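You operate a simulated robot arm through the tools that you are given. There is no shell and no other tool. Be economical: measure what you need, move in short steps, check, and stop when the job is done.

The job below is to be done with a simulated robot arm. You get a single attempt, and the scene is never put back.

## Task
Lift the pump hose off and put the blue cap on its port.
Fine: stop the pump; shut the hose valve before the clamp comes loose; leave the hose up.

It is judged by the outcome, as a careful person would: the job done as asked, and still so three seconds after it is handed in. It fails if anything else is knocked over, pushed out of place, dropped, spilled or broken. Lids that push on must go on centred and level and be pressed home; caps that screw on are set level and turned clockwise until they are tight.

## Robot
A 7-joint arm with a two-finger gripper on a trunk, on a base that drives. Base frame: it is fixed to the floor where the robot stands at the start and does not move with it; the origin is under the middle of the robot, x ahead of it, y to its left, z up. Units: cm, rad, N and s.
With the tool pointing down near the work surface it reaches from about 10 to 56 cm from the robot's upright axis, wherever it stands. Its first joint turns from -2.496 to 2.496 rad. Places, roughly: cap [100, 75, 100]; hose clamp [80, 70, 110]; hose valve [80, 40, 120]; pump hose [80, 80, 120]; pump lift [120, 50, 100]; pump switch [80, 0, 130]. Payload 2.45 kg.
Tool frame: the origin (TCP) lies between the finger pads and is the grasp point; the fingertips stand 2.6 cm ahead of it; z points along the fingers, y is the line along which they close. Largest opening 9.6 cm; the body of the gripper starts 6.9 cm behind the TCP.
Orientation is that of the tool frame in the base frame, as a unit quaternion [w, x, y, z]. With the fingers straight down and closing along the base's y, the tool's x points along the base's -x, its y along +y and its z along -z.

## Interface
- The arm moves only by the tool move_arm. Its arguments are lists of equal length, an entry for each row: "dp": the shift along the base's x, y, z in cm, a list of three; "dr": the turn, a rotation vector about the base's x, y, z in rad, a list of three; "hand": the opening, from 0 (shut) to 1 (fully open). In form: {"dp": [[x, y, z], ...], "dr": [[rx, ry, rz], ...], "hand": [hand, ...]}. A call has 1 to 20 rows; each row is the pose to reach, as a shift and turn from the pose commanded when the call began. Each row takes 0.2 s and may step no farther than 5 cm and 0.15 rad from the row before; otherwise, or with a gripper value out of range, the whole call is refused. Where a pose cannot be reached the arm comes as near as it can. A force on the tool above 90 N (or 10 N above the force at the start of the call, whichever is more), or a blocked arm, ends the call early, and 0.2 s more pass. The fingers move at their own pace and stop on an object; they squeeze with about 37 N. The grip force told is the motor's: it shows also when the fingers shut on nothing. Time passes only in rows, and 0.2 s behind the last, so rows that repeat a pose let the fingers close. It gives the time, the measured TCP pose, the force on the tool (base axes), the opening and the grip force at its end, in the units of the frame above (readings bear some noise), with the torque about the TCP (base axes, N m) and any sound that the robot's microphone picked up.
- Cameras (640 x 400 px; columns grow to the right, rows downward): "scene" is now at [5.01, 19.75, 146.36]; the picture's right is [0.16, -0.99, 0.00], its down [-0.35, -0.06, -0.93] and it looks along [0.92, 0.15, -0.36] (base axes); focal length 256 px, centre (320, 200). "wrist" rides on the gripper at [8.2, 0.3, -9.8] in the tool frame; the picture's right is [-0.04, 1.00, 0.00], its down [-0.73, -0.03, -0.68] and it looks along [-0.68, -0.03, 0.73] (tool axes); focal length 256 px, centre (320, 200). There is no depth. A picture from a camera that has moved, and an enlarged one, comes with that camera's place and axes in the base frame and with its lens. The place of the scene camera against the robot may be out by one fixed shift of up to 1.2 cm in any direction.
- capture(camera): a new picture of that camera. No time passes.
- raise_lower(by): slides the trunk up (or, below 0, down) by that many cm; the arm and the scene camera ride with it, the base frame stays. It gives what a move gives, with no picture.
- steer(legs): drives the robot by 1 to 6 legs, each [ahead, turn to the left] in cm and rad, along the robot's own axes; the way and the turn of a leg run together, so that a leg with both is an arc; at most 150 cm and 3.142 rad a leg. The arm and the cameras ride along, it lands a little off, and it stops where it bumps. It gives what a move gives.
- pan_tilt(pan, tilt): turns the head with the scene camera to pan (to the left, within 2.705 rad either way) and tilt (down, from -0.506 to 1.204), counted from straight ahead of the robot. It gives what a move gives.
- zoom(camera, box): a new picture of the part [left, top, right, bottom] of that camera's present view, enlarged. No time passes.
- hand_in(): hands the job in; it is judged then, once.

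Go step by step. Nothing tells you exact positions but the pictures and the camera data: compare them with the known pose of the tool, close in by small moves and look again before you grip or let go. The budget is 120 turns and 78 pictures, counting those below and the enlarged ones. Unless the task says otherwise, let go and move clear before handing in.

The tools are called after "Call:" by a JSON object that holds its "method" and its "body". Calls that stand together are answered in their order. move_arm: Moves the arm, as the interface text tells. Its arguments: {"type":"object","properties":{"dp":{"type":"array"},"dr":{"type":"array"},"hand":{"type":"array"}},"required":["dp","dr","hand"]} The other tools are called the same way: raise_lower (by) slides the trunk up or down; steer (legs) drives the base; pan_tilt (pan, tilt) turns the head that bears the scene camera; capture (camera) takes a picture; zoom (camera, box) takes an enlarged picture of a part of a camera's view; hand_in () hands the job in.

At the start:

```text
time_s: 0.0
tcp_pos: [30.97, 38.61, 114.91]
ee_rot: [0.0, -0.001, 1.0, -0.001]
contact_force: [-0.6, -0.4, -0.1]
ft_torque: [0.01, -0.02, -0.01]
opening: 9.62
grasp_force: 0.2
trunk travel left (down, up): [-47.1, 16.9]
robot x, y, heading: [0.26, 0.32, 0.001]
head pan, tilt: [0.162, 0.365]
```

scene: 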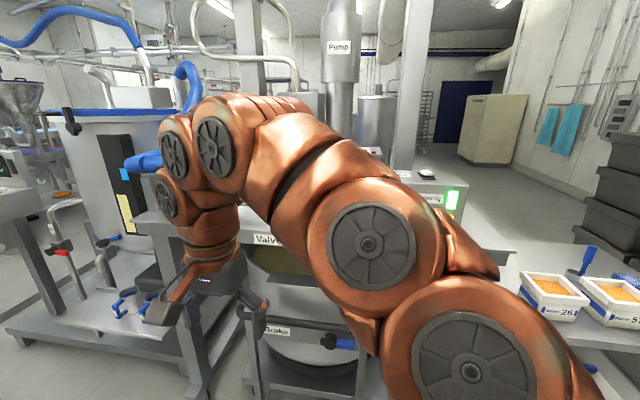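
wrist: 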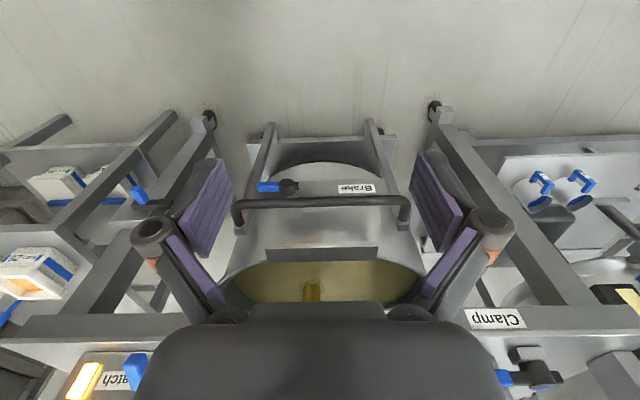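

The arm hides much of the view: I can see labels "Pump", "Valve", "Brake", "Clamp" and a green light. I'll look around with zooms and head turns first.

Call:
{"method": "pan_tilt", "body": {"pan": 0.6, "tilt": 0.3}}

Call:
{"method": "capture", "body": {"camera": "scene"}}

Call:
{"method": "pan_tilt", "body": {"pan": 0.0, "tilt": 0.3}}

Call:
{"method": "capture", "body": {"camera": "scene"}}

```text
time_s: 0.9
tcp_pos: [30.94, 38.58, 115.05]
ee_rot: [0.0, 0.0, 1.0, 0.001]
contact_force: [0.8, 0.2, 0.9]
ft_torque: [-0.02, 0.0, -0.01]
opening: 9.62
grasp_force: 0.0
trunk travel left (down, up): [-47.1, 16.9]
robot x, y, heading: [0.17, 0.08, -0.0]
head pan, tilt: [0.6, 0.3]
```

```text
75 pictures are left
camera scene: at [3.55, 23.51, 146.96], right [0.56, -0.83, 0.0], down [-0.24, -0.17, -0.96], along [0.79, 0.54, -0.3], focal length 256 px, centre (320, 200)
```

scene: 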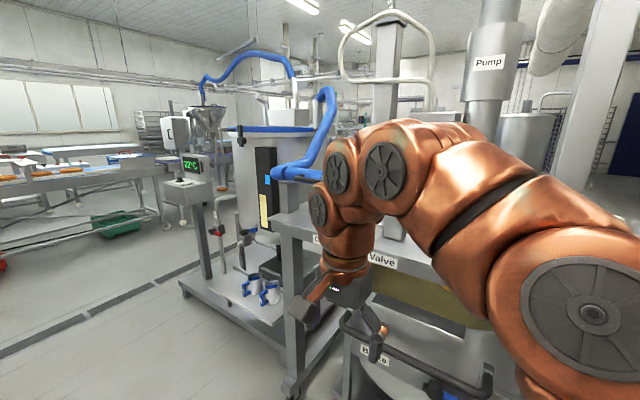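

```text
time_s: 1.9
tcp_pos: [30.98, 38.62, 115.05]
ee_rot: [0.0, 0.0, 1.0, 0.001]
contact_force: [-0.6, 0.7, 0.3]
ft_torque: [-0.06, 0.02, 0.02]
opening: 9.59
grasp_force: 0.1
trunk travel left (down, up): [-47.1, 16.9]
robot x, y, heading: [-0.29, -0.4, -0.002]
head pan, tilt: [0.0, 0.3]
```

```text
74 pictures are left
camera scene: at [5.17, 18.25, 146.96], right [0.0, -1.0, 0.0], down [-0.3, 0.0, -0.96], along [0.96, 0.0, -0.3], focal length 256 px, centre (320, 200)
```

scene: 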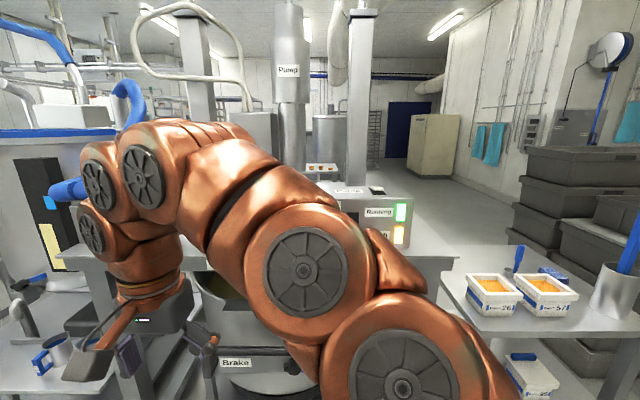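

The arm blocks the workplace, so I'll back off to get a fuller view.

Call:
{"method": "steer", "body": {"legs": [[-50, 0]]}}

Call:
{"method": "move_arm", "body": {"dp": [[0, -5, 0], [0, -10, 0], [0, -15, 0], [0, -20, 0], [0, -25, 0], [0, -30, 0], [0, -35, 0], [0, -40, 0], [0, -45, 0], [0, -50, 0], [0, -55, 0], [0, -60, 0], [0, -65, 0], [0, -70, 0]], "dr": [[0, 0, 0], [0, 0, 0], [0, 0, 0], [0, 0, 0], [0, 0, 0], [0, 0, 0], [0, 0, 0], [0, 0, 0], [0, 0, 0], [0, 0, 0], [0, 0, 0], [0, 0, 0], [0, 0, 0], [0, 0, 0]], "hand": [1, 1, 1, 1, 1, 1, 1, 1, 1, 1, 1, 1, 1, 1]}}

Call:
{"method": "pan_tilt", "body": {"pan": 0.35, "tilt": 0.25}}

Call:
{"method": "capture", "body": {"camera": "scene"}}

```text
time_s: 4.8
tcp_pos: [-18.42, 38.55, 115.0]
ee_rot: [0.0, 0.001, 1.0, 0.0]
contact_force: [0.1, 0.3, 0.7]
ft_torque: [0.01, 0.0, 0.02]
opening: 9.62
grasp_force: 0.0
trunk travel left (down, up): [-47.1, 16.9]
robot x, y, heading: [-49.27, 0.14, -0.0]
head pan, tilt: [0.0, 0.3]
```

```text
time_s: 7.8
tcp_pos: [-18.58, -31.53, 115.0]
ee_rot: [0.0, 0.001, 1.0, 0.0]
contact_force: [0.4, 1.1, -0.4]
ft_torque: [-0.01, -0.01, 0.03]
opening: 9.61
grasp_force: 0.1
trunk travel left (down, up): [-47.1, 16.9]
robot x, y, heading: [-49.55, 0.03, -0.005]
head pan, tilt: [0.0, 0.3]
```

```text
time_s: 8.6
tcp_pos: [-18.4, -31.52, 115.05]
ee_rot: [0.0, 0.002, 1.0, 0.0]
contact_force: [0.4, 0.2, -0.3]
ft_torque: [-0.01, 0.0, 0.01]
opening: 9.62
grasp_force: 0.1
trunk travel left (down, up): [-47.1, 16.9]
robot x, y, heading: [-49.33, 0.15, 0.002]
head pan, tilt: [0.351, 0.25]
```

```text
73 pictures are left
camera scene: at [-44.93, 21.44, 147.44], right [0.34, -0.94, 0.0], down [-0.23, -0.08, -0.97], along [0.91, 0.33, -0.25], focal length 256 px, centre (320, 200)
```

scene: 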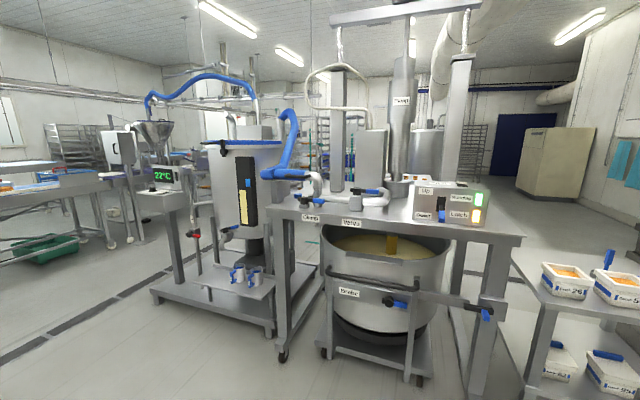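

Now the station is visible: a frame with clamp, valve, a control box, and a kettle with brake beneath. I'll zoom in.

Call:
{"method": "zoom", "body": {"camera": "scene", "box": [260, 150, 400, 238]}}

Call:
{"method": "zoom", "body": {"camera": "scene", "box": [380, 160, 540, 260]}}

Call:
{"method": "zoom", "body": {"camera": "scene", "box": [240, 0, 500, 200]}}

Call:
{"method": "zoom", "body": {"camera": "scene", "box": [180, 120, 340, 300]}}

```text
4.55 times, centred on (330, 194) of scene
camera zoom: at [-44.93, 21.44, 147.44], right [0.34, -0.94, 0.0], down [-0.23, -0.08, -0.97], along [0.91, 0.33, -0.25], focal length 1165 px, centre (274, 227)
```

zoom: 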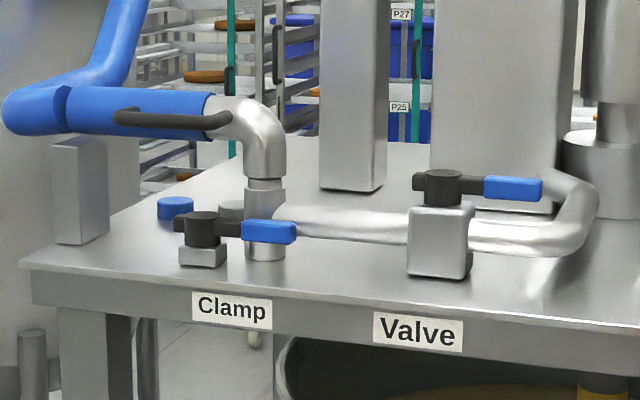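

```text
4.00 times, centred on (460, 210) of scene
camera zoom: at [-44.93, 21.44, 147.44], right [0.34, -0.94, 0.0], down [-0.23, -0.08, -0.97], along [0.91, 0.33, -0.25], focal length 1025 px, centre (-240, 160)
```

zoom: 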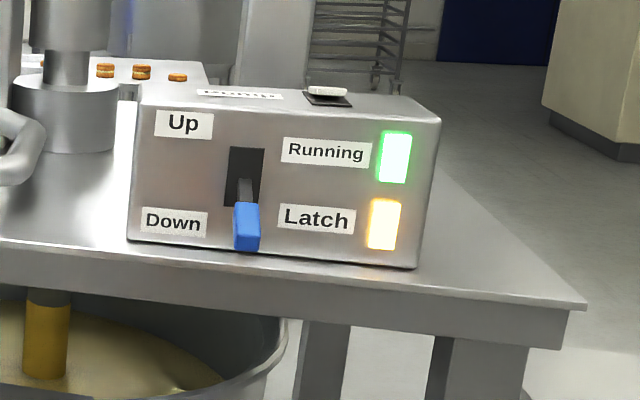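

```text
2.00 times, centred on (370, 100) of scene
camera zoom: at [-44.93, 21.44, 147.44], right [0.34, -0.94, 0.0], down [-0.23, -0.08, -0.97], along [0.91, 0.33, -0.25], focal length 512 px, centre (220, 400)
```

zoom: 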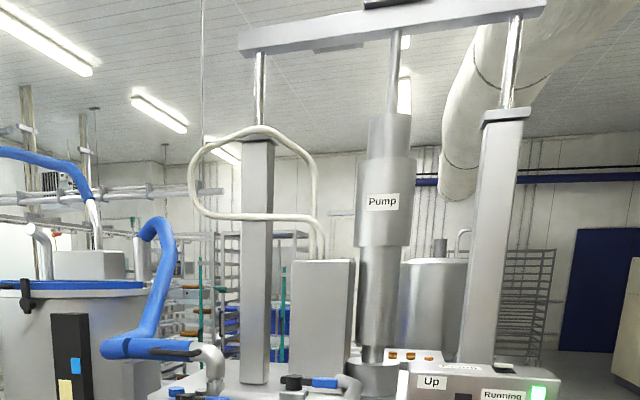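

```text
2.22 times, centred on (260, 210) of scene
camera zoom: at [-44.93, 21.44, 147.44], right [0.34, -0.94, 0.0], down [-0.23, -0.08, -0.97], along [0.91, 0.33, -0.25], focal length 569 px, centre (453, 178)
```

zoom: 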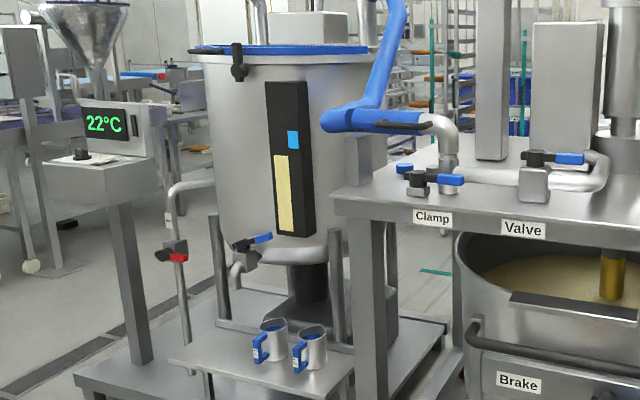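

Pump switch is a rocker on top of the control box; the lever box controls the lift (not to be touched). I'll raise the hand and drive closer to triangulate.

Call:
{"method": "move_arm", "body": {"dp": [[0, 0, 5], [0, 0, 10], [0, 0, 15], [0, 0, 20], [0, 0, 25]], "dr": [[0, 0, 0], [0, 0, 0], [0, 0, 0], [0, 0, 0], [0, 0, 0]], "hand": [0.5, 0, 0, 0, 0]}}

Call:
{"method": "steer", "body": {"legs": [[60, 0]]}}

Call:
{"method": "pan_tilt", "body": {"pan": 0.2, "tilt": 0.5}}

Call:
{"method": "capture", "body": {"camera": "scene"}}

Call:
{"method": "capture", "body": {"camera": "wrist"}}

```text
time_s: 9.8
tcp_pos: [-18.43, -31.52, 118.59]
ee_rot: [0.002, 0.001, 1.0, -0.003]
contact_force: [0.2, -0.7, 0.9]
ft_torque: [0.03, -0.02, 0.01]
opening: 0.0
grasp_force: 12.8
out of reach, approached as far as the arm can: row 1, 2, 3, 4, 5
trunk travel left (down, up): [-47.1, 16.9]
robot x, y, heading: [-49.58, -0.26, -0.004]
head pan, tilt: [0.351, 0.25]
```

```text
time_s: 13.2
tcp_pos: [41.64, -31.7, 118.66]
ee_rot: [0.002, 0.001, 1.0, -0.002]
contact_force: [-0.3, -1.0, 0.1]
ft_torque: [0.01, -0.01, -0.02]
opening: 0.01
grasp_force: 28.7
trunk travel left (down, up): [-47.1, 16.9]
robot x, y, heading: [10.63, -0.1, -0.006]
head pan, tilt: [0.351, 0.25]
```

```text
time_s: 14.0
tcp_pos: [41.59, -31.56, 118.58]
ee_rot: [0.002, 0.001, 1.0, -0.001]
contact_force: [0.6, 0.0, 0.8]
ft_torque: [0.0, -0.02, 0.03]
opening: 0.0
grasp_force: 28.5
trunk travel left (down, up): [-47.1, 16.9]
robot x, y, heading: [10.8, -0.02, 0.002]
head pan, tilt: [0.201, 0.499]
```

```text
68 pictures are left
camera scene: at [15.35, 19.96, 145.14], right [0.2, -0.98, 0.0], down [-0.47, -0.09, -0.88], along [0.86, 0.17, -0.48], focal length 256 px, centre (320, 200)
```

scene: 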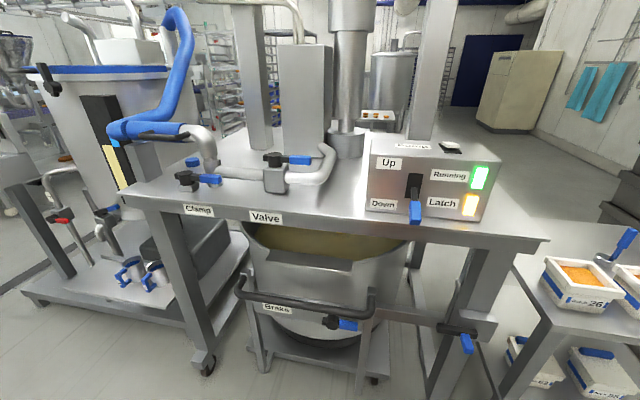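

```text
67 pictures are left
camera wrist: at [33.46, -31.29, 128.36], right [0.04, 1.0, 0.0], down [0.73, -0.03, 0.68], along [0.68, -0.03, -0.73], focal length 256 px, centre (320, 200)
```

wrist: 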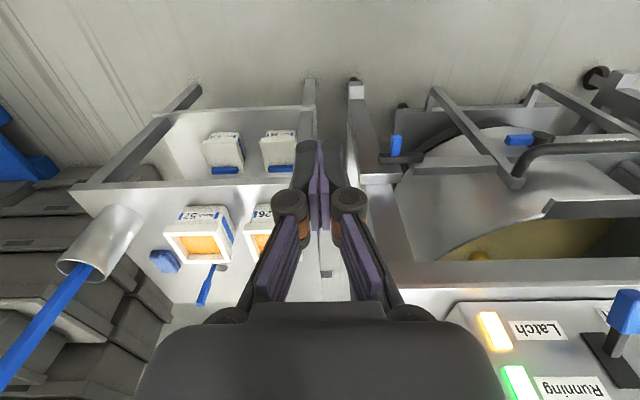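

Triangulated: pump switch ≈(80.3,1.2,127), valve pivot ≈(82,47.5,120), clamp pivot ≈(80,76,113.5). I'll raise the trunk, close up and inspect the switch.

Call:
{"method": "raise_lower", "body": {"by": 16}}

Call:
{"method": "steer", "body": {"legs": [[20, 0]]}}

Call:
{"method": "move_arm", "body": {"dp": [[0, 4, 2], [0, 8, 4], [0, 12, 6], [0, 16, 6], [0, 20, 6], [0, 24, 6], [0, 28, 6]], "dr": [[0, 0, 0], [0, 0, 0], [0, 0, 0], [0, 0, 0], [0, 0, 0], [0, 0, 0], [0, 0, 0]], "hand": [0, 0, 0, 0, 0, 0, 0]}}

Call:
{"method": "capture", "body": {"camera": "scene"}}

Call:
{"method": "capture", "body": {"camera": "wrist"}}

```text
time_s: 15.8
tcp_pos: [41.72, -31.57, 134.62]
ee_rot: [0.002, 0.002, 1.0, -0.001]
contact_force: [-1.0, -0.2, -0.7]
ft_torque: [-0.02, 0.0, -0.01]
opening: 0.0
grasp_force: 28.4
trunk travel left (down, up): [-63.1, 0.9]
robot x, y, heading: [10.82, -0.07, -0.003]
head pan, tilt: [0.201, 0.499]
```

```text
time_s: 17.4
tcp_pos: [61.73, -31.54, 134.61]
ee_rot: [0.001, 0.002, 1.0, -0.001]
contact_force: [0.1, 0.2, -0.5]
ft_torque: [0.01, -0.02, 0.0]
opening: 0.01
grasp_force: 29.1
trunk travel left (down, up): [-63.1, 0.9]
robot x, y, heading: [30.94, -0.24, -0.0]
head pan, tilt: [0.201, 0.499]
```

```text
time_s: 19.0
tcp_pos: [64.58, -9.1, 136.01]
ee_rot: [0.001, 0.002, 1.0, 0.0]
contact_force: [0.0, -2.0, 0.2]
ft_torque: [0.09, 0.0, 0.01]
opening: 0.02
grasp_force: 28.4
out of reach, approached as far as the arm can: row 1, 2, 3, 4, 5, 6, 7
trunk travel left (down, up): [-63.1, 0.9]
robot x, y, heading: [30.39, -0.04, -0.002]
head pan, tilt: [0.201, 0.499]
```

```text
66 pictures are left
camera scene: at [35.26, 19.73, 161.16], right [0.2, -0.98, 0.0], down [-0.47, -0.09, -0.88], along [0.86, 0.17, -0.48], focal length 256 px, centre (320, 200)
```

scene: 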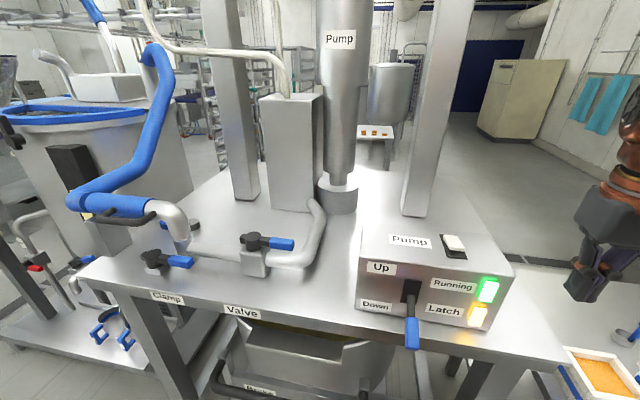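

```text
65 pictures are left
camera wrist: at [56.4, -8.77, 145.7], right [0.04, 1.0, 0.0], down [0.73, -0.03, 0.68], along [0.68, -0.03, -0.73], focal length 256 px, centre (320, 200)
```

wrist: 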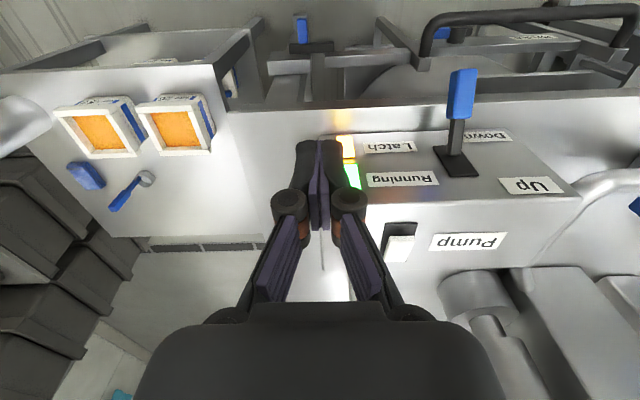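

The hand is safely above the box. I'll zoom on the rocker to see which side is pressed.

Call:
{"method": "zoom", "body": {"camera": "scene", "box": [380, 220, 500, 295]}}

Call:
{"method": "zoom", "body": {"camera": "wrist", "box": [350, 200, 470, 275]}}

```text
5.33 times, centred on (440, 258) of scene
camera zoom: at [35.26, 19.73, 161.16], right [0.2, -0.98, 0.0], down [-0.47, -0.09, -0.88], along [0.86, 0.17, -0.48], focal length 1366 px, centre (-320, -107)
```

zoom: 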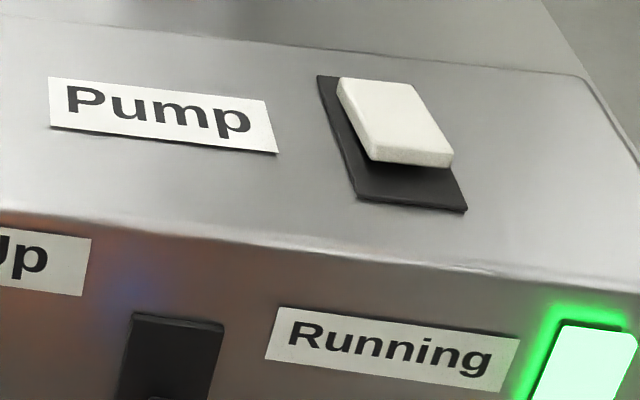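

```text
5.33 times, centred on (410, 238) of wrist
camera zoom: at [56.4, -8.77, 145.7], right [0.04, 1.0, 0.0], down [0.73, -0.03, 0.68], along [0.68, -0.03, -0.73], focal length 1365 px, centre (-160, 0)
```

zoom: 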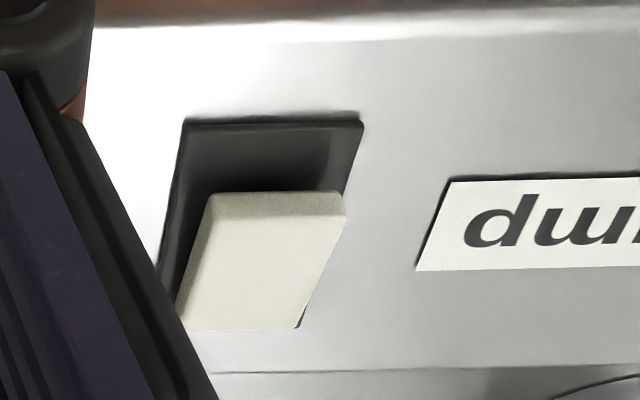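

The rocker's near edge (≈[81.7,0.2,126]) is raised, so it must be pressed there. I'll move over it with closed fingers.

Call:
{"method": "move_arm", "body": {"dp": [[4, 2, -1], [8, 4, -2], [12, 6, -3], [16, 8, -4], [17.2, 9.3, -4], [17.2, 9.3, -4]], "dr": [[0, 0, 0], [0, 0, 0], [0, 0, 0], [0, 0, 0], [0, 0, 0], [0, 0, 0]], "hand": [0, 0, 0, 0, 0, 0]}}

Call:
{"method": "capture", "body": {"camera": "wrist"}}

Call:
{"method": "zoom", "body": {"camera": "scene", "box": [360, 180, 520, 280]}}

```text
time_s: 20.4
tcp_pos: [81.71, 0.35, 132.02]
ee_rot: [0.002, 0.002, 1.0, -0.002]
contact_force: [0.6, -0.4, -0.3]
ft_torque: [0.04, 0.01, -0.04]
opening: 0.0
grasp_force: 28.4
trunk travel left (down, up): [-63.1, 0.9]
robot x, y, heading: [30.59, 0.06, -0.007]
head pan, tilt: [0.201, 0.499]
```

```text
62 pictures are left
camera wrist: at [73.56, 0.63, 141.74], right [0.04, 1.0, 0.0], down [0.73, -0.03, 0.68], along [0.68, -0.03, -0.73], focal length 256 px, centre (320, 200)
```

wrist: 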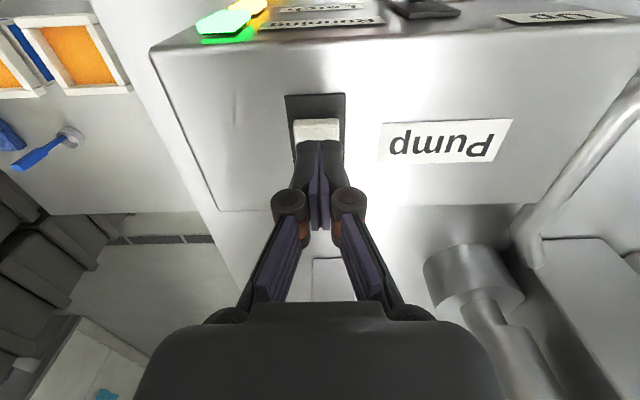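

```text
4.00 times, centred on (440, 230) of scene
camera zoom: at [35.31, 19.95, 161.13], right [0.2, -0.98, 0.0], down [-0.47, -0.1, -0.88], along [0.86, 0.17, -0.48], focal length 1025 px, centre (-160, 80)
```

zoom: 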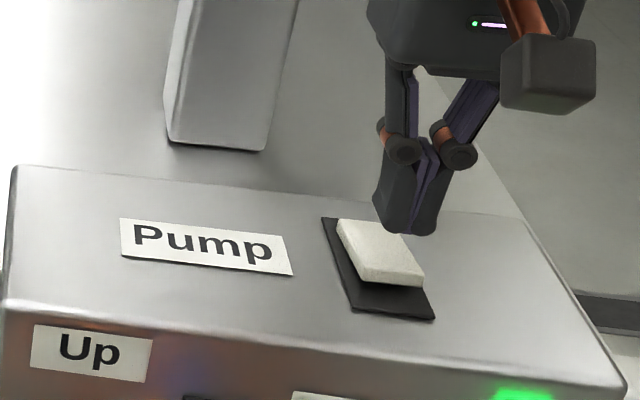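

Fingers are over the raised near edge. I press down in small steps.

Call:
{"method": "move_arm", "body": {"dp": [[-0.2, -0.3, -1.5], [-0.2, -0.3, -3], [-0.2, -0.3, -3.6], [-0.2, -0.3, -4.0]], "dr": [[0, 0, 0], [0, 0, 0], [0, 0, 0], [0, 0, 0]], "hand": [0, 0, 0, 0]}}

Call:
{"method": "zoom", "body": {"camera": "scene", "box": [360, 200, 520, 330]}}

```text
time_s: 21.6
tcp_pos: [81.64, 0.02, 128.77]
ee_rot: [0.014, 0.001, 1.0, -0.003]
contact_force: [-12.6, -0.3, 41.9]
ft_torque: [0.03, -0.26, -0.02]
opening: 0.61
grasp_force: 28.8
trunk travel left (down, up): [-63.1, 0.9]
robot x, y, heading: [30.5, -0.19, 0.002]
head pan, tilt: [0.201, 0.499]
stopped in row 4: the force on the tool passed its limit at 94 N (the readings are from after the stop); the commanded pose is now the measured one
```

```text
3.08 times, centred on (440, 265) of scene
camera zoom: at [34.98, 19.93, 161.11], right [0.2, -0.98, 0.0], down [-0.47, -0.09, -0.88], along [0.86, 0.17, -0.48], focal length 788 px, centre (-49, 0)
```

zoom: 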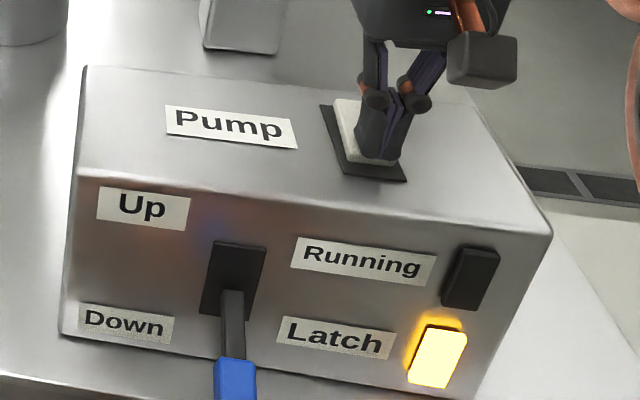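

The "Running" lamp is off; pump stopped. I lift off and confirm, then back away toward the valve.

Call:
{"method": "move_arm", "body": {"dp": [[0, 0, 2], [0, 0, 4], [0, 0, 5], [-5, 0, 5], [-10, 0, 5], [-15, 0, 5], [-20, 0, 5]], "dr": [[0, 0, 0], [0, 0, 0], [0, 0, 0], [0, 0, 0], [0, 0, 0], [0, 0, 0], [0, 0, 0]], "hand": [0, 0, 0, 0, 0, 0, 0]}}

Call:
{"method": "pan_tilt", "body": {"pan": 0.45, "tilt": 0.55}}

Call:
{"method": "capture", "body": {"camera": "scene"}}

```text
time_s: 23.2
tcp_pos: [61.63, 0.08, 133.36]
ee_rot: [0.008, 0.001, 1.0, -0.002]
contact_force: [0.4, -0.6, 0.1]
ft_torque: [0.0, 0.07, 0.0]
opening: 0.0
grasp_force: 27.9
trunk travel left (down, up): [-63.1, 0.9]
robot x, y, heading: [30.14, 0.15, -0.002]
head pan, tilt: [0.201, 0.499]
```

```text
time_s: 23.9
tcp_pos: [61.66, 0.11, 133.41]
ee_rot: [0.009, 0.001, 1.0, -0.003]
contact_force: [0.4, 0.1, 0.3]
ft_torque: [0.03, -0.01, -0.03]
opening: 0.0
grasp_force: 28.5
trunk travel left (down, up): [-63.1, 0.9]
robot x, y, heading: [30.66, -0.22, -0.004]
head pan, tilt: [0.45, 0.55]
```

```text
59 pictures are left
camera scene: at [34.48, 22.03, 160.67], right [0.43, -0.9, 0.0], down [-0.47, -0.23, -0.85], along [0.77, 0.37, -0.52], focal length 256 px, centre (320, 200)
```

scene: 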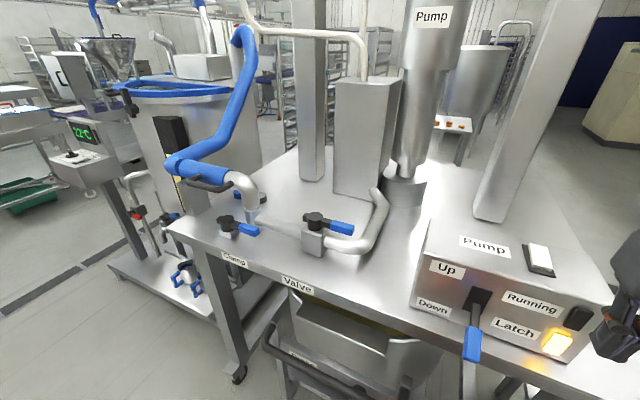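

Pump is stopped. Next I drive around to stand before the valve/clamp, around (36,60).

Call:
{"method": "steer", "body": {"legs": [[-25, 0], [0, 1.5708], [60, 0], [0, -1.5708], [28, 0]]}}

Call:
{"method": "pan_tilt", "body": {"pan": 0.1, "tilt": 0.6}}

Call:
{"method": "capture", "body": {"camera": "scene"}}

Call:
{"method": "capture", "body": {"camera": "wrist"}}

```text
time_s: 38.0
tcp_pos: [65.11, 59.54, 133.47]
ee_rot: [0.01, 0.007, 1.0, -0.003]
contact_force: [-0.6, 0.2, 0.5]
ft_torque: [0.0, -0.03, -0.01]
opening: 0.0
grasp_force: 28.4
trunk travel left (down, up): [-63.1, 0.9]
robot x, y, heading: [33.83, 59.88, -0.014]
head pan, tilt: [0.45, 0.55]
```

```text
time_s: 38.8
tcp_pos: [65.19, 59.53, 133.56]
ee_rot: [0.01, 0.006, 1.0, -0.002]
contact_force: [-0.4, 0.1, -0.4]
ft_torque: [0.02, 0.0, -0.03]
opening: 0.0
grasp_force: 28.4
trunk travel left (down, up): [-63.1, 0.9]
robot x, y, heading: [33.77, 59.29, -0.012]
head pan, tilt: [0.099, 0.6]
```

```text
58 pictures are left
camera scene: at [38.91, 78.84, 160.22], right [0.09, -1.0, 0.0], down [-0.56, -0.05, -0.83], along [0.82, 0.07, -0.56], focal length 256 px, centre (320, 200)
```

scene: 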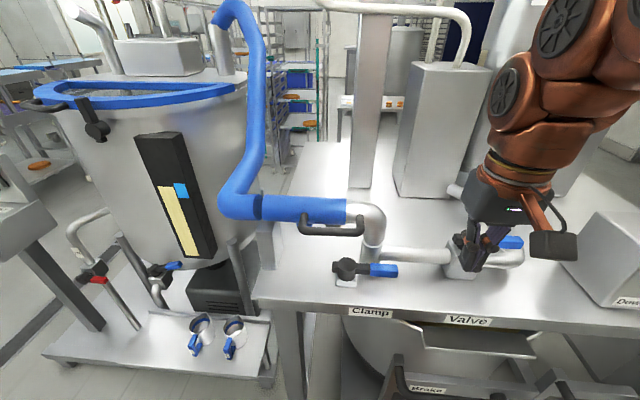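

```text
57 pictures are left
camera wrist: at [56.83, 59.96, 143.09], right [0.05, 1.0, 0.0], down [0.72, -0.04, 0.69], along [0.69, -0.04, -0.72], focal length 256 px, centre (320, 200)
```

wrist: 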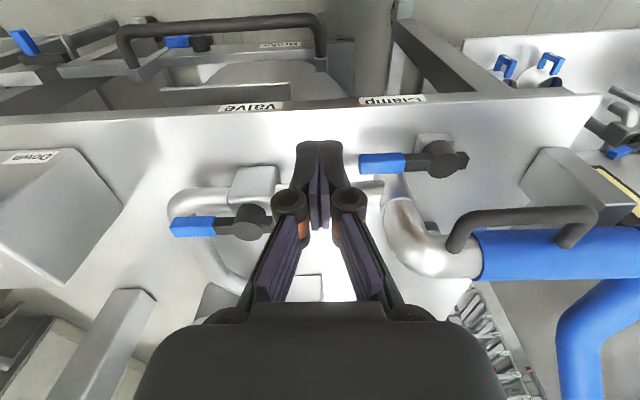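

Lever positions are clear: valve lever from pivot ≈(82.5,49) to tip ≈(83,38), z≈120. I'll move a bit closer and bring the closed fingers behind the lever tip.

Call:
{"method": "steer", "body": {"legs": [[7, 0]]}}

Call:
{"method": "move_arm", "body": {"dp": [[3, -4, 0], [6, -8, 0], [9, -12, 0], [12, -16, 0], [15, -18.7, 0], [15, -18.7, -4]], "dr": [[0, 0, 0], [0, 0, 0], [0, 0, 0], [0, 0, 0], [0, 0, 0], [0, 0, 0]], "hand": [0, 0, 0, 0, 0, 0]}}

Call:
{"method": "capture", "body": {"camera": "wrist"}}

Call:
{"method": "capture", "body": {"camera": "scene"}}

```text
time_s: 39.8
tcp_pos: [72.08, 59.46, 133.58]
ee_rot: [0.01, 0.007, 1.0, -0.002]
contact_force: [-0.7, 0.8, -0.3]
ft_torque: [0.0, -0.06, 0.0]
opening: 0.02
grasp_force: 28.4
trunk travel left (down, up): [-63.1, 0.9]
robot x, y, heading: [40.9, 59.21, -0.008]
head pan, tilt: [0.099, 0.6]
```

```text
time_s: 41.2
tcp_pos: [87.39, 40.7, 129.57]
ee_rot: [0.01, 0.007, 1.0, -0.003]
contact_force: [0.4, 0.3, 0.0]
ft_torque: [0.0, 0.0, 0.01]
opening: 0.01
grasp_force: 29.2
trunk travel left (down, up): [-63.1, 0.9]
robot x, y, heading: [41.01, 59.36, -0.013]
head pan, tilt: [0.099, 0.6]
```

```text
56 pictures are left
camera wrist: at [78.94, 41.11, 139.11], right [0.05, 1.0, 0.0], down [0.72, -0.04, 0.69], along [0.69, -0.04, -0.72], focal length 256 px, centre (320, 200)
```

wrist: 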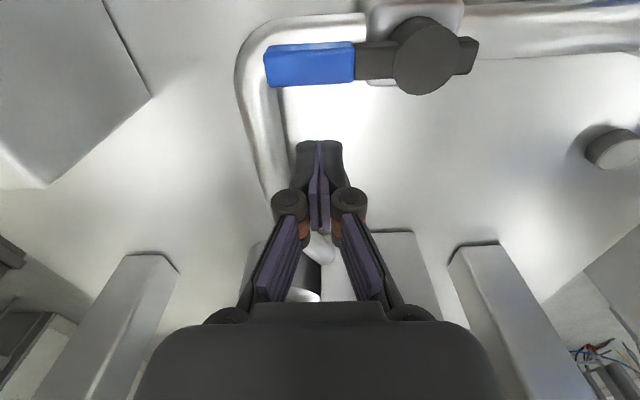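

```text
55 pictures are left
camera scene: at [45.98, 78.73, 160.21], right [0.09, -1.0, 0.0], down [-0.56, -0.05, -0.82], along [0.82, 0.07, -0.57], focal length 256 px, centre (320, 200)
```

scene: 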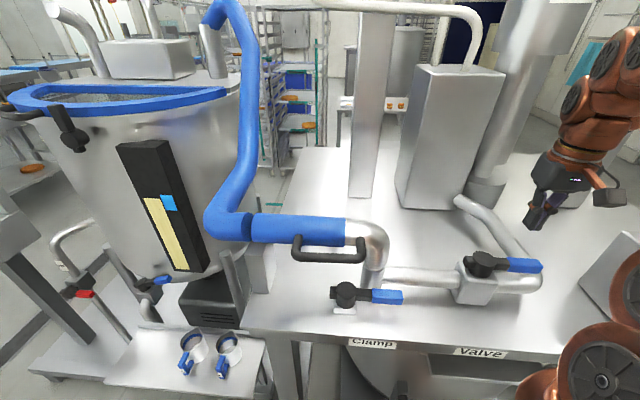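

The lever's far edge is at x≈85.7. I descend just behind it at x≈88.

Call:
{"method": "move_arm", "body": {"dp": [[0.8, 0, -3], [0.8, 0, -6], [0.8, 0, -8.8]], "dr": [[0, 0, 0], [0, 0, 0], [0, 0, 0]], "hand": [0, 0, 0]}}

Call:
{"method": "capture", "body": {"camera": "wrist"}}

Call:
{"method": "zoom", "body": {"camera": "scene", "box": [420, 180, 580, 320]}}

```text
time_s: 42.0
tcp_pos: [88.01, 40.96, 120.63]
ee_rot: [0.008, 0.008, 1.0, -0.002]
contact_force: [-0.7, 0.4, 0.4]
ft_torque: [0.01, 0.0, -0.01]
opening: 0.0
grasp_force: 28.3
trunk travel left (down, up): [-63.1, 0.9]
robot x, y, heading: [41.23, 59.76, -0.009]
head pan, tilt: [0.099, 0.6]
```

```text
54 pictures are left
camera wrist: at [79.54, 41.22, 130.28], right [0.05, 1.0, 0.0], down [0.72, -0.04, 0.69], along [0.69, -0.04, -0.72], focal length 256 px, centre (320, 200)
```

wrist: 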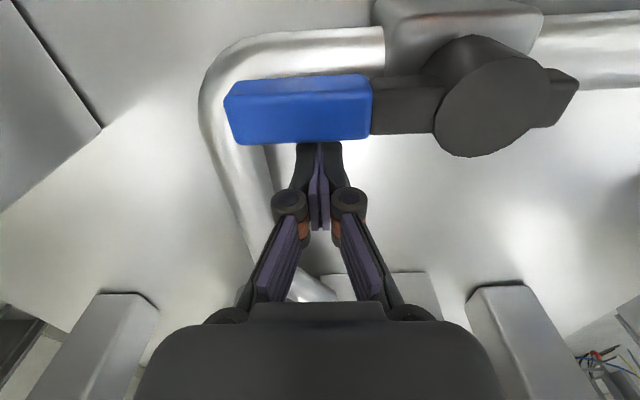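

```text
2.86 times, centred on (500, 250) of scene
camera zoom: at [45.95, 78.74, 160.22], right [0.09, -1.0, 0.0], down [-0.56, -0.05, -0.83], along [0.82, 0.07, -0.56], focal length 732 px, centre (-194, 57)
```

zoom: 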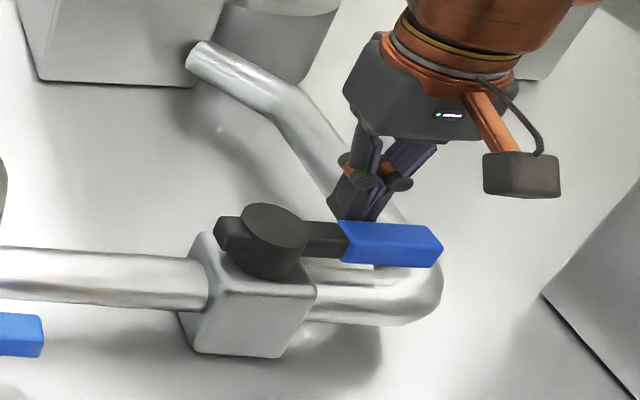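

Fingers sit behind the blue grip, lever centre z≈118.7. I push it clockwise (toward me) along an arc, first part.

Call:
{"method": "move_arm", "body": {"dp": [[0, 0, -0.8], [-1.4, -0.1, -0.8], [-3.0, -0.5, -0.8], [-4.8, -0.5, -0.8]], "dr": [[0, 0, 0], [0, 0, 0], [0, 0, 0], [0, 0, 0]], "hand": [0, 0, 0, 0]}}

Call:
{"method": "capture", "body": {"camera": "wrist"}}

```text
time_s: 43.0
tcp_pos: [83.17, 40.17, 119.9]
ee_rot: [0.009, 0.007, 1.0, -0.002]
contact_force: [0.3, -0.3, -0.4]
ft_torque: [-0.01, 0.03, 0.0]
opening: 0.01
grasp_force: 28.7
trunk travel left (down, up): [-63.1, 0.9]
robot x, y, heading: [41.28, 59.47, -0.014]
head pan, tilt: [0.099, 0.6]
```

```text
52 pictures are left
camera wrist: at [74.81, 40.62, 129.54], right [0.05, 1.0, 0.0], down [0.72, -0.04, 0.69], along [0.69, -0.04, -0.72], focal length 256 px, centre (320, 200)
```

wrist: 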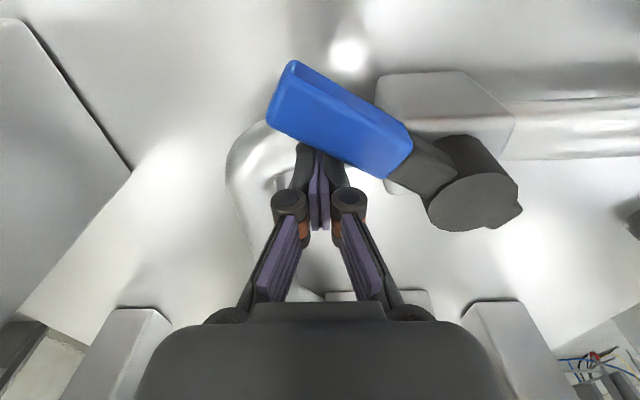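

The lever turns freely. I continue the arc to 90°.

Call:
{"method": "move_arm", "body": {"dp": [[-1.8, 0.7, 0], [-3.4, 1.8, 0], [-4.7, 3.4, 0], [-5.4, 5.2, 0], [-5.5, 5.9, 0]], "dr": [[0, 0, 0], [0, 0, 0], [0, 0, 0], [0, 0, 0], [0, 0, 0]], "hand": [0, 0, 0, 0, 0]}}

Call:
{"method": "capture", "body": {"camera": "wrist"}}

Call:
{"method": "zoom", "body": {"camera": "scene", "box": [300, 180, 580, 355]}}

```text
time_s: 44.2
tcp_pos: [77.83, 45.49, 119.94]
ee_rot: [0.012, 0.009, 1.0, -0.005]
contact_force: [11.3, -47.1, 8.4]
ft_torque: [0.14, -0.04, -0.13]
opening: 0.01
grasp_force: 28.5
trunk travel left (down, up): [-63.1, 0.9]
robot x, y, heading: [40.87, 59.56, -0.012]
head pan, tilt: [0.099, 0.6]
```

```text
51 pictures are left
camera wrist: at [69.46, 45.98, 129.54], right [0.06, 1.0, -0.01], down [0.72, -0.03, 0.7], along [0.69, -0.05, -0.72], focal length 256 px, centre (320, 200)
```

wrist: 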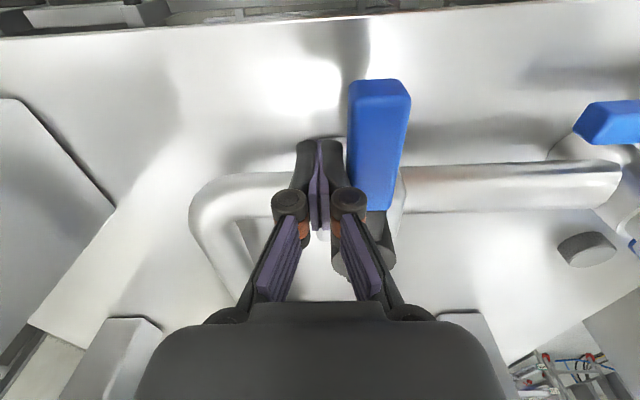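

```text
2.29 times, centred on (440, 268) of scene
camera zoom: at [46.07, 78.22, 160.3], right [0.08, -1.0, 0.0], down [-0.56, -0.05, -0.82], along [0.82, 0.07, -0.57], focal length 586 px, centre (46, 46)
```

zoom: 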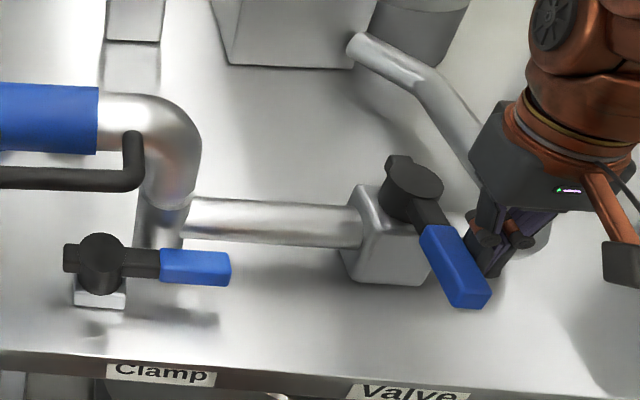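

The valve lever is now across the pipe and at its stop: shut. I withdraw and look at the clamp lever from nearby.

Call:
{"method": "move_arm", "body": {"dp": [[0, -1.5, 0], [0, -1.5, 4], [0, 0, 9], [0, 5, 9], [0, 10, 9], [0, 14, 9]], "dr": [[0, 0, 0], [0, 0, 0], [0, 0, 0], [0, 0, 0], [0, 0, 0], [0, 0, 0]], "hand": [0, 0, 0, 0, 0, 0]}}

Call:
{"method": "capture", "body": {"camera": "wrist"}}

Call:
{"method": "capture", "body": {"camera": "scene"}}

```text
refused: row 3 steps farther than a row can; nothing moved
```

```text
49 pictures are left
camera wrist: at [69.46, 45.98, 129.54], right [0.06, 1.0, -0.01], down [0.72, -0.03, 0.7], along [0.69, -0.05, -0.72], focal length 256 px, centre (320, 200)
```

wrist: 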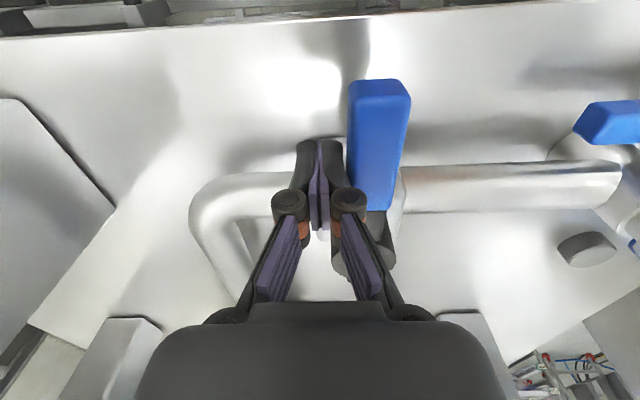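

```text
48 pictures are left
camera scene: at [46.07, 78.22, 160.3], right [0.08, -1.0, 0.0], down [-0.56, -0.05, -0.82], along [0.82, 0.07, -0.57], focal length 256 px, centre (320, 200)
```

scene: 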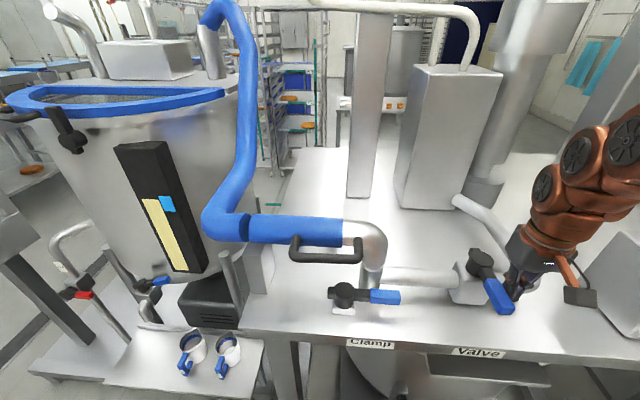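

A row step was too long; I repeat with smaller steps.

Call:
{"method": "move_arm", "body": {"dp": [[0, -1.5, 0], [0, -1.5, 4], [0, -1.5, 8], [0, 3, 9], [0, 7.5, 9], [0, 12, 9], [0, 15, 9]], "dr": [[0, 0, 0], [0, 0, 0], [0, 0, 0], [0, 0, 0], [0, 0, 0], [0, 0, 0], [0, 0, 0]], "hand": [0, 0, 0, 0, 0, 0, 0]}}

Call:
{"method": "capture", "body": {"camera": "wrist"}}

```text
time_s: 45.8
tcp_pos: [77.59, 61.14, 129.0]
ee_rot: [0.01, 0.007, 1.0, -0.003]
contact_force: [-1.1, -0.3, 0.7]
ft_torque: [0.02, 0.01, -0.04]
opening: 0.0
grasp_force: 28.4
trunk travel left (down, up): [-63.1, 0.9]
robot x, y, heading: [40.83, 59.63, -0.015]
head pan, tilt: [0.099, 0.6]
```

```text
47 pictures are left
camera wrist: at [69.21, 61.48, 138.56], right [0.05, 1.0, 0.0], down [0.72, -0.04, 0.69], along [0.69, -0.04, -0.72], focal length 256 px, centre (320, 200)
```

wrist: 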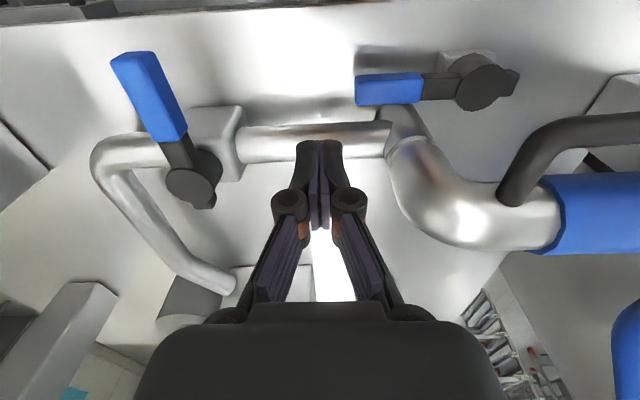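

The valve lever is square across (perspective checked). The clamp lever's blue end spans y≈64–71 at x≈79.5; the pipe is close behind, so I'll turn the tool 90° and straddle the blue end with slightly open fingers.

Call:
{"method": "move_arm", "body": {"dp": [[0.2, 0.5, 0], [0.4, 1, 0], [0.6, 1.5, 0], [0.8, 2, 0], [1, 2.5, 0], [1.2, 3, 0], [1.4, 3.5, 0], [1.6, 4, 0], [1.8, 4.5, 0], [1.9, 4.5, 0], [1.9, 4.5, 0]], "dr": [[0, 0, 0.143], [0, 0, 0.286], [0, 0, 0.428], [0, 0, 0.571], [0, 0, 0.714], [0, 0, 0.857], [0, 0, 1.0], [0, 0, 1.142], [0, 0, 1.285], [0, 0, 1.428], [0, 0, 1.571]], "hand": [0.1, 0.2, 0.3, 0.3, 0.3, 0.3, 0.3, 0.3, 0.3, 0.3, 0.3]}}

Call:
{"method": "capture", "body": {"camera": "wrist"}}

```text
time_s: 48.2
tcp_pos: [79.7, 65.62, 128.92]
ee_rot: [0.008, -0.703, 0.711, 0.005]
contact_force: [-0.4, -0.3, 0.5]
ft_torque: [0.0, 0.03, -0.03]
opening: 2.89
grasp_force: 0.1
trunk travel left (down, up): [-63.1, 0.9]
robot x, y, heading: [40.9, 59.68, -0.01]
head pan, tilt: [0.099, 0.6]
```

```text
46 pictures are left
camera wrist: at [79.15, 57.23, 138.52], right [-1.0, 0.05, 0.0], down [0.03, 0.72, 0.69], along [0.04, 0.69, -0.72], focal length 256 px, centre (320, 200)
```

wrist: 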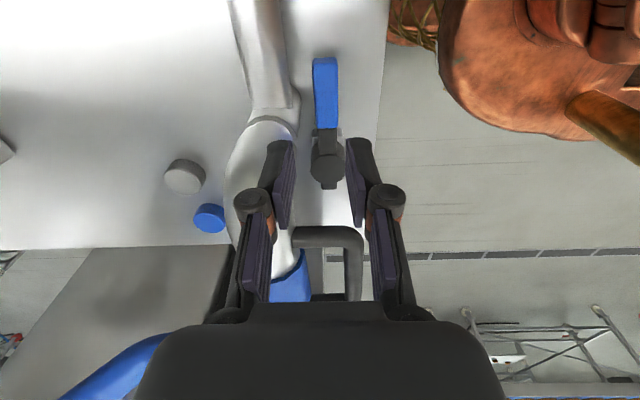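

Clear view: lever centre x≈79.3, tip y≈64, about 2 cm gap to the pipe behind. The blue cap and a grey disc lie on the table further back. I descend partially, with fingers ~3.6 cm open.

Call:
{"method": "move_arm", "body": {"dp": [[-0.3, -0.3, -3], [-0.3, -0.3, -6], [-0.3, -0.3, -9], [-0.3, -0.3, -10.5]], "dr": [[0, 0, 0], [0, 0, 0], [0, 0, 0], [0, 0, 0]], "hand": [0.38, 0.38, 0.38, 0.38]}}

Call:
{"method": "capture", "body": {"camera": "wrist"}}

Call:
{"method": "zoom", "body": {"camera": "scene", "box": [280, 170, 480, 350]}}

```text
time_s: 49.2
tcp_pos: [79.42, 65.37, 118.5]
ee_rot: [0.009, -0.702, 0.713, 0.005]
contact_force: [0.1, -0.1, 0.0]
ft_torque: [0.01, 0.02, -0.02]
opening: 3.64
grasp_force: 0.0
trunk travel left (down, up): [-63.1, 0.9]
robot x, y, heading: [41.06, 59.52, -0.011]
head pan, tilt: [0.099, 0.6]
```

```text
45 pictures are left
camera wrist: at [78.85, 56.94, 128.0], right [-1.0, 0.05, -0.01], down [0.04, 0.72, 0.69], along [0.04, 0.69, -0.72], focal length 256 px, centre (320, 200)
```

wrist: 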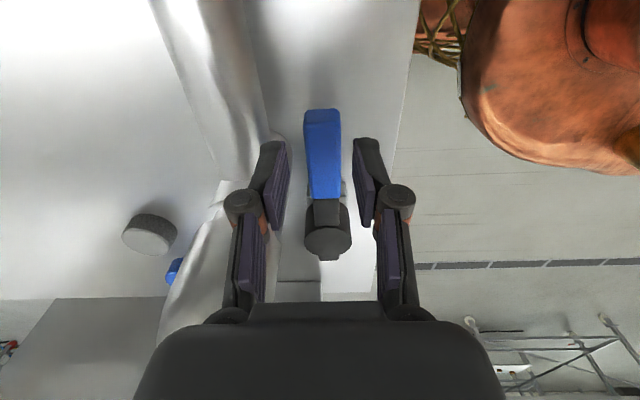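

```text
2.22 times, centred on (380, 260) of scene
camera zoom: at [45.94, 78.73, 160.22], right [0.09, -1.0, 0.0], down [-0.56, -0.05, -0.83], along [0.82, 0.07, -0.56], focal length 569 px, centre (187, 67)
```

zoom: 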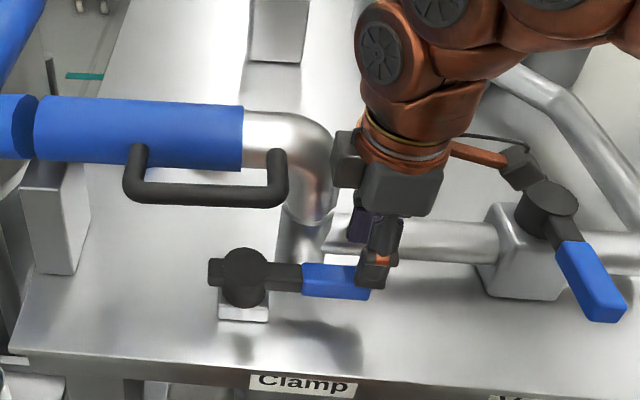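

Lever is centred between the fingers, top at z≈112.6. I go down the rest and close gently to see.

Call:
{"method": "move_arm", "body": {"dp": [[-0.25, 0.3, -1.5], [-0.25, 0.3, -3], [-0.25, 0.3, -4.6]], "dr": [[0, 0, 0], [0, 0, 0], [0, 0, 0]], "hand": [0.38, 0.38, 0.38]}}

Call:
{"method": "capture", "body": {"camera": "wrist"}}

```text
time_s: 50.0
tcp_pos: [79.16, 65.62, 113.9]
ee_rot: [0.01, -0.702, 0.712, 0.005]
contact_force: [-0.7, -0.1, 0.4]
ft_torque: [0.0, -0.03, 0.0]
opening: 3.65
grasp_force: 0.2
trunk travel left (down, up): [-63.1, 0.9]
robot x, y, heading: [41.29, 59.43, -0.012]
head pan, tilt: [0.099, 0.6]
```

```text
43 pictures are left
camera wrist: at [78.6, 57.18, 123.45], right [-1.0, 0.05, -0.01], down [0.04, 0.72, 0.69], along [0.04, 0.69, -0.72], focal length 256 px, centre (320, 200)
```

wrist: 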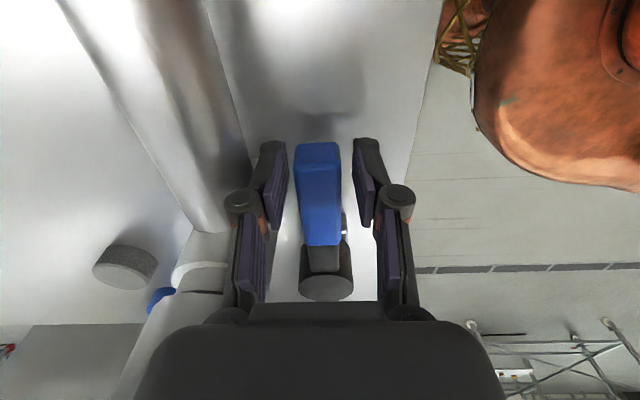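

The blue end sits between the fingers. I swing it clockwise about the pivot (79,75.6), turning the tool with it.

Call:
{"method": "move_arm", "body": {"dp": [[0, 0, 0], [-1.43, 0.1, 0], [-2.82, 0.41, 0], [-4.15, 0.9, 0], [-5.4, 1.59, 0]], "dr": [[0, 0, 0], [0, 0, -0.143], [0, 0, -0.286], [0, 0, -0.428], [0, 0, -0.571]], "hand": [0.28, 0.28, 0.28, 0.28, 0.28]}}

Call:
{"method": "capture", "body": {"camera": "wrist"}}

```text
time_s: 51.2
tcp_pos: [73.54, 67.36, 113.87]
ee_rot: [0.009, -0.471, 0.882, 0.003]
contact_force: [-0.7, -1.7, -0.4]
ft_torque: [-0.02, 0.01, 0.0]
opening: 2.69
grasp_force: 0.1
trunk travel left (down, up): [-63.1, 0.9]
robot x, y, heading: [41.28, 59.89, -0.009]
head pan, tilt: [0.099, 0.6]
```

```text
42 pictures are left
camera wrist: at [68.66, 60.4, 123.41], right [-0.81, 0.59, 0.0], down [0.42, 0.58, 0.69], along [0.41, 0.56, -0.72], focal length 256 px, centre (320, 200)
```

wrist: 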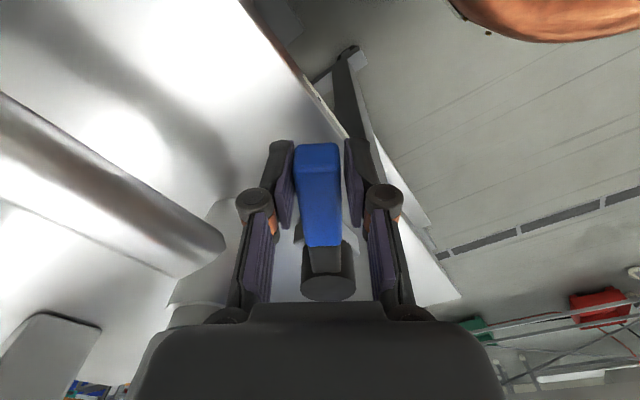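

It follows easily. I continue to 90°.

Call:
{"method": "move_arm", "body": {"dp": [[-1.15, 0.85, 0], [-2.16, 1.86, 0], [-3.01, 3.01, 0], [-3.69, 4.25, 0], [-4.19, 5.59, 0], [-4.5, 6.99, 0], [-4.6, 8.4, 0], [-4.6, 9.0, 0]], "dr": [[0, 0, -0.143], [0, 0, -0.286], [0, 0, -0.428], [0, 0, -0.571], [0, 0, -0.714], [0, 0, -0.857], [0, 0, -1.0], [0, 0, -1.06]], "hand": [0.28, 0.28, 0.28, 0.28, 0.28, 0.28, 0.28, 0.28]}}

Call:
{"method": "capture", "body": {"camera": "wrist"}}

Call:
{"method": "zoom", "body": {"camera": "scene", "box": [200, 170, 480, 360]}}

```text
time_s: 52.8
tcp_pos: [69.32, 73.83, 113.5]
ee_rot: [0.009, -0.013, 1.0, -0.015]
contact_force: [11.1, -45.2, -13.8]
ft_torque: [-0.07, -0.59, 0.7]
opening: 5.32
grasp_force: 19.8
trunk travel left (down, up): [-63.1, 0.9]
robot x, y, heading: [41.14, 59.72, -0.018]
head pan, tilt: [0.099, 0.6]
stopped in row 7: the force on the tool passed its limit at 101 N (the readings are from after the stop); the commanded pose is now the measured one
```

```text
41 pictures are left
camera wrist: at [61.04, 74.16, 123.21], right [0.01, 1.0, -0.03], down [0.72, 0.01, 0.69], along [0.69, -0.03, -0.72], focal length 256 px, centre (320, 200)
```

wrist: 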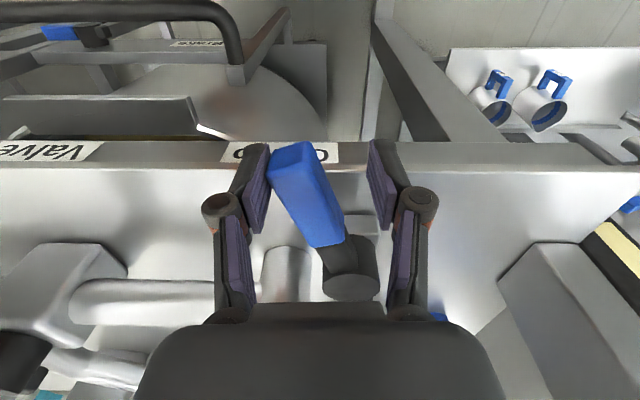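

```text
2.11 times, centred on (340, 265) of scene
camera zoom: at [46.21, 78.27, 160.29], right [0.08, -1.0, 0.0], down [-0.56, -0.04, -0.82], along [0.82, 0.07, -0.57], focal length 539 px, centre (278, 63)
```

zoom: 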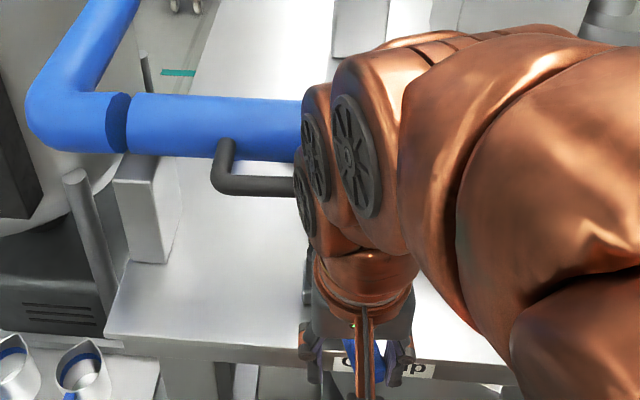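

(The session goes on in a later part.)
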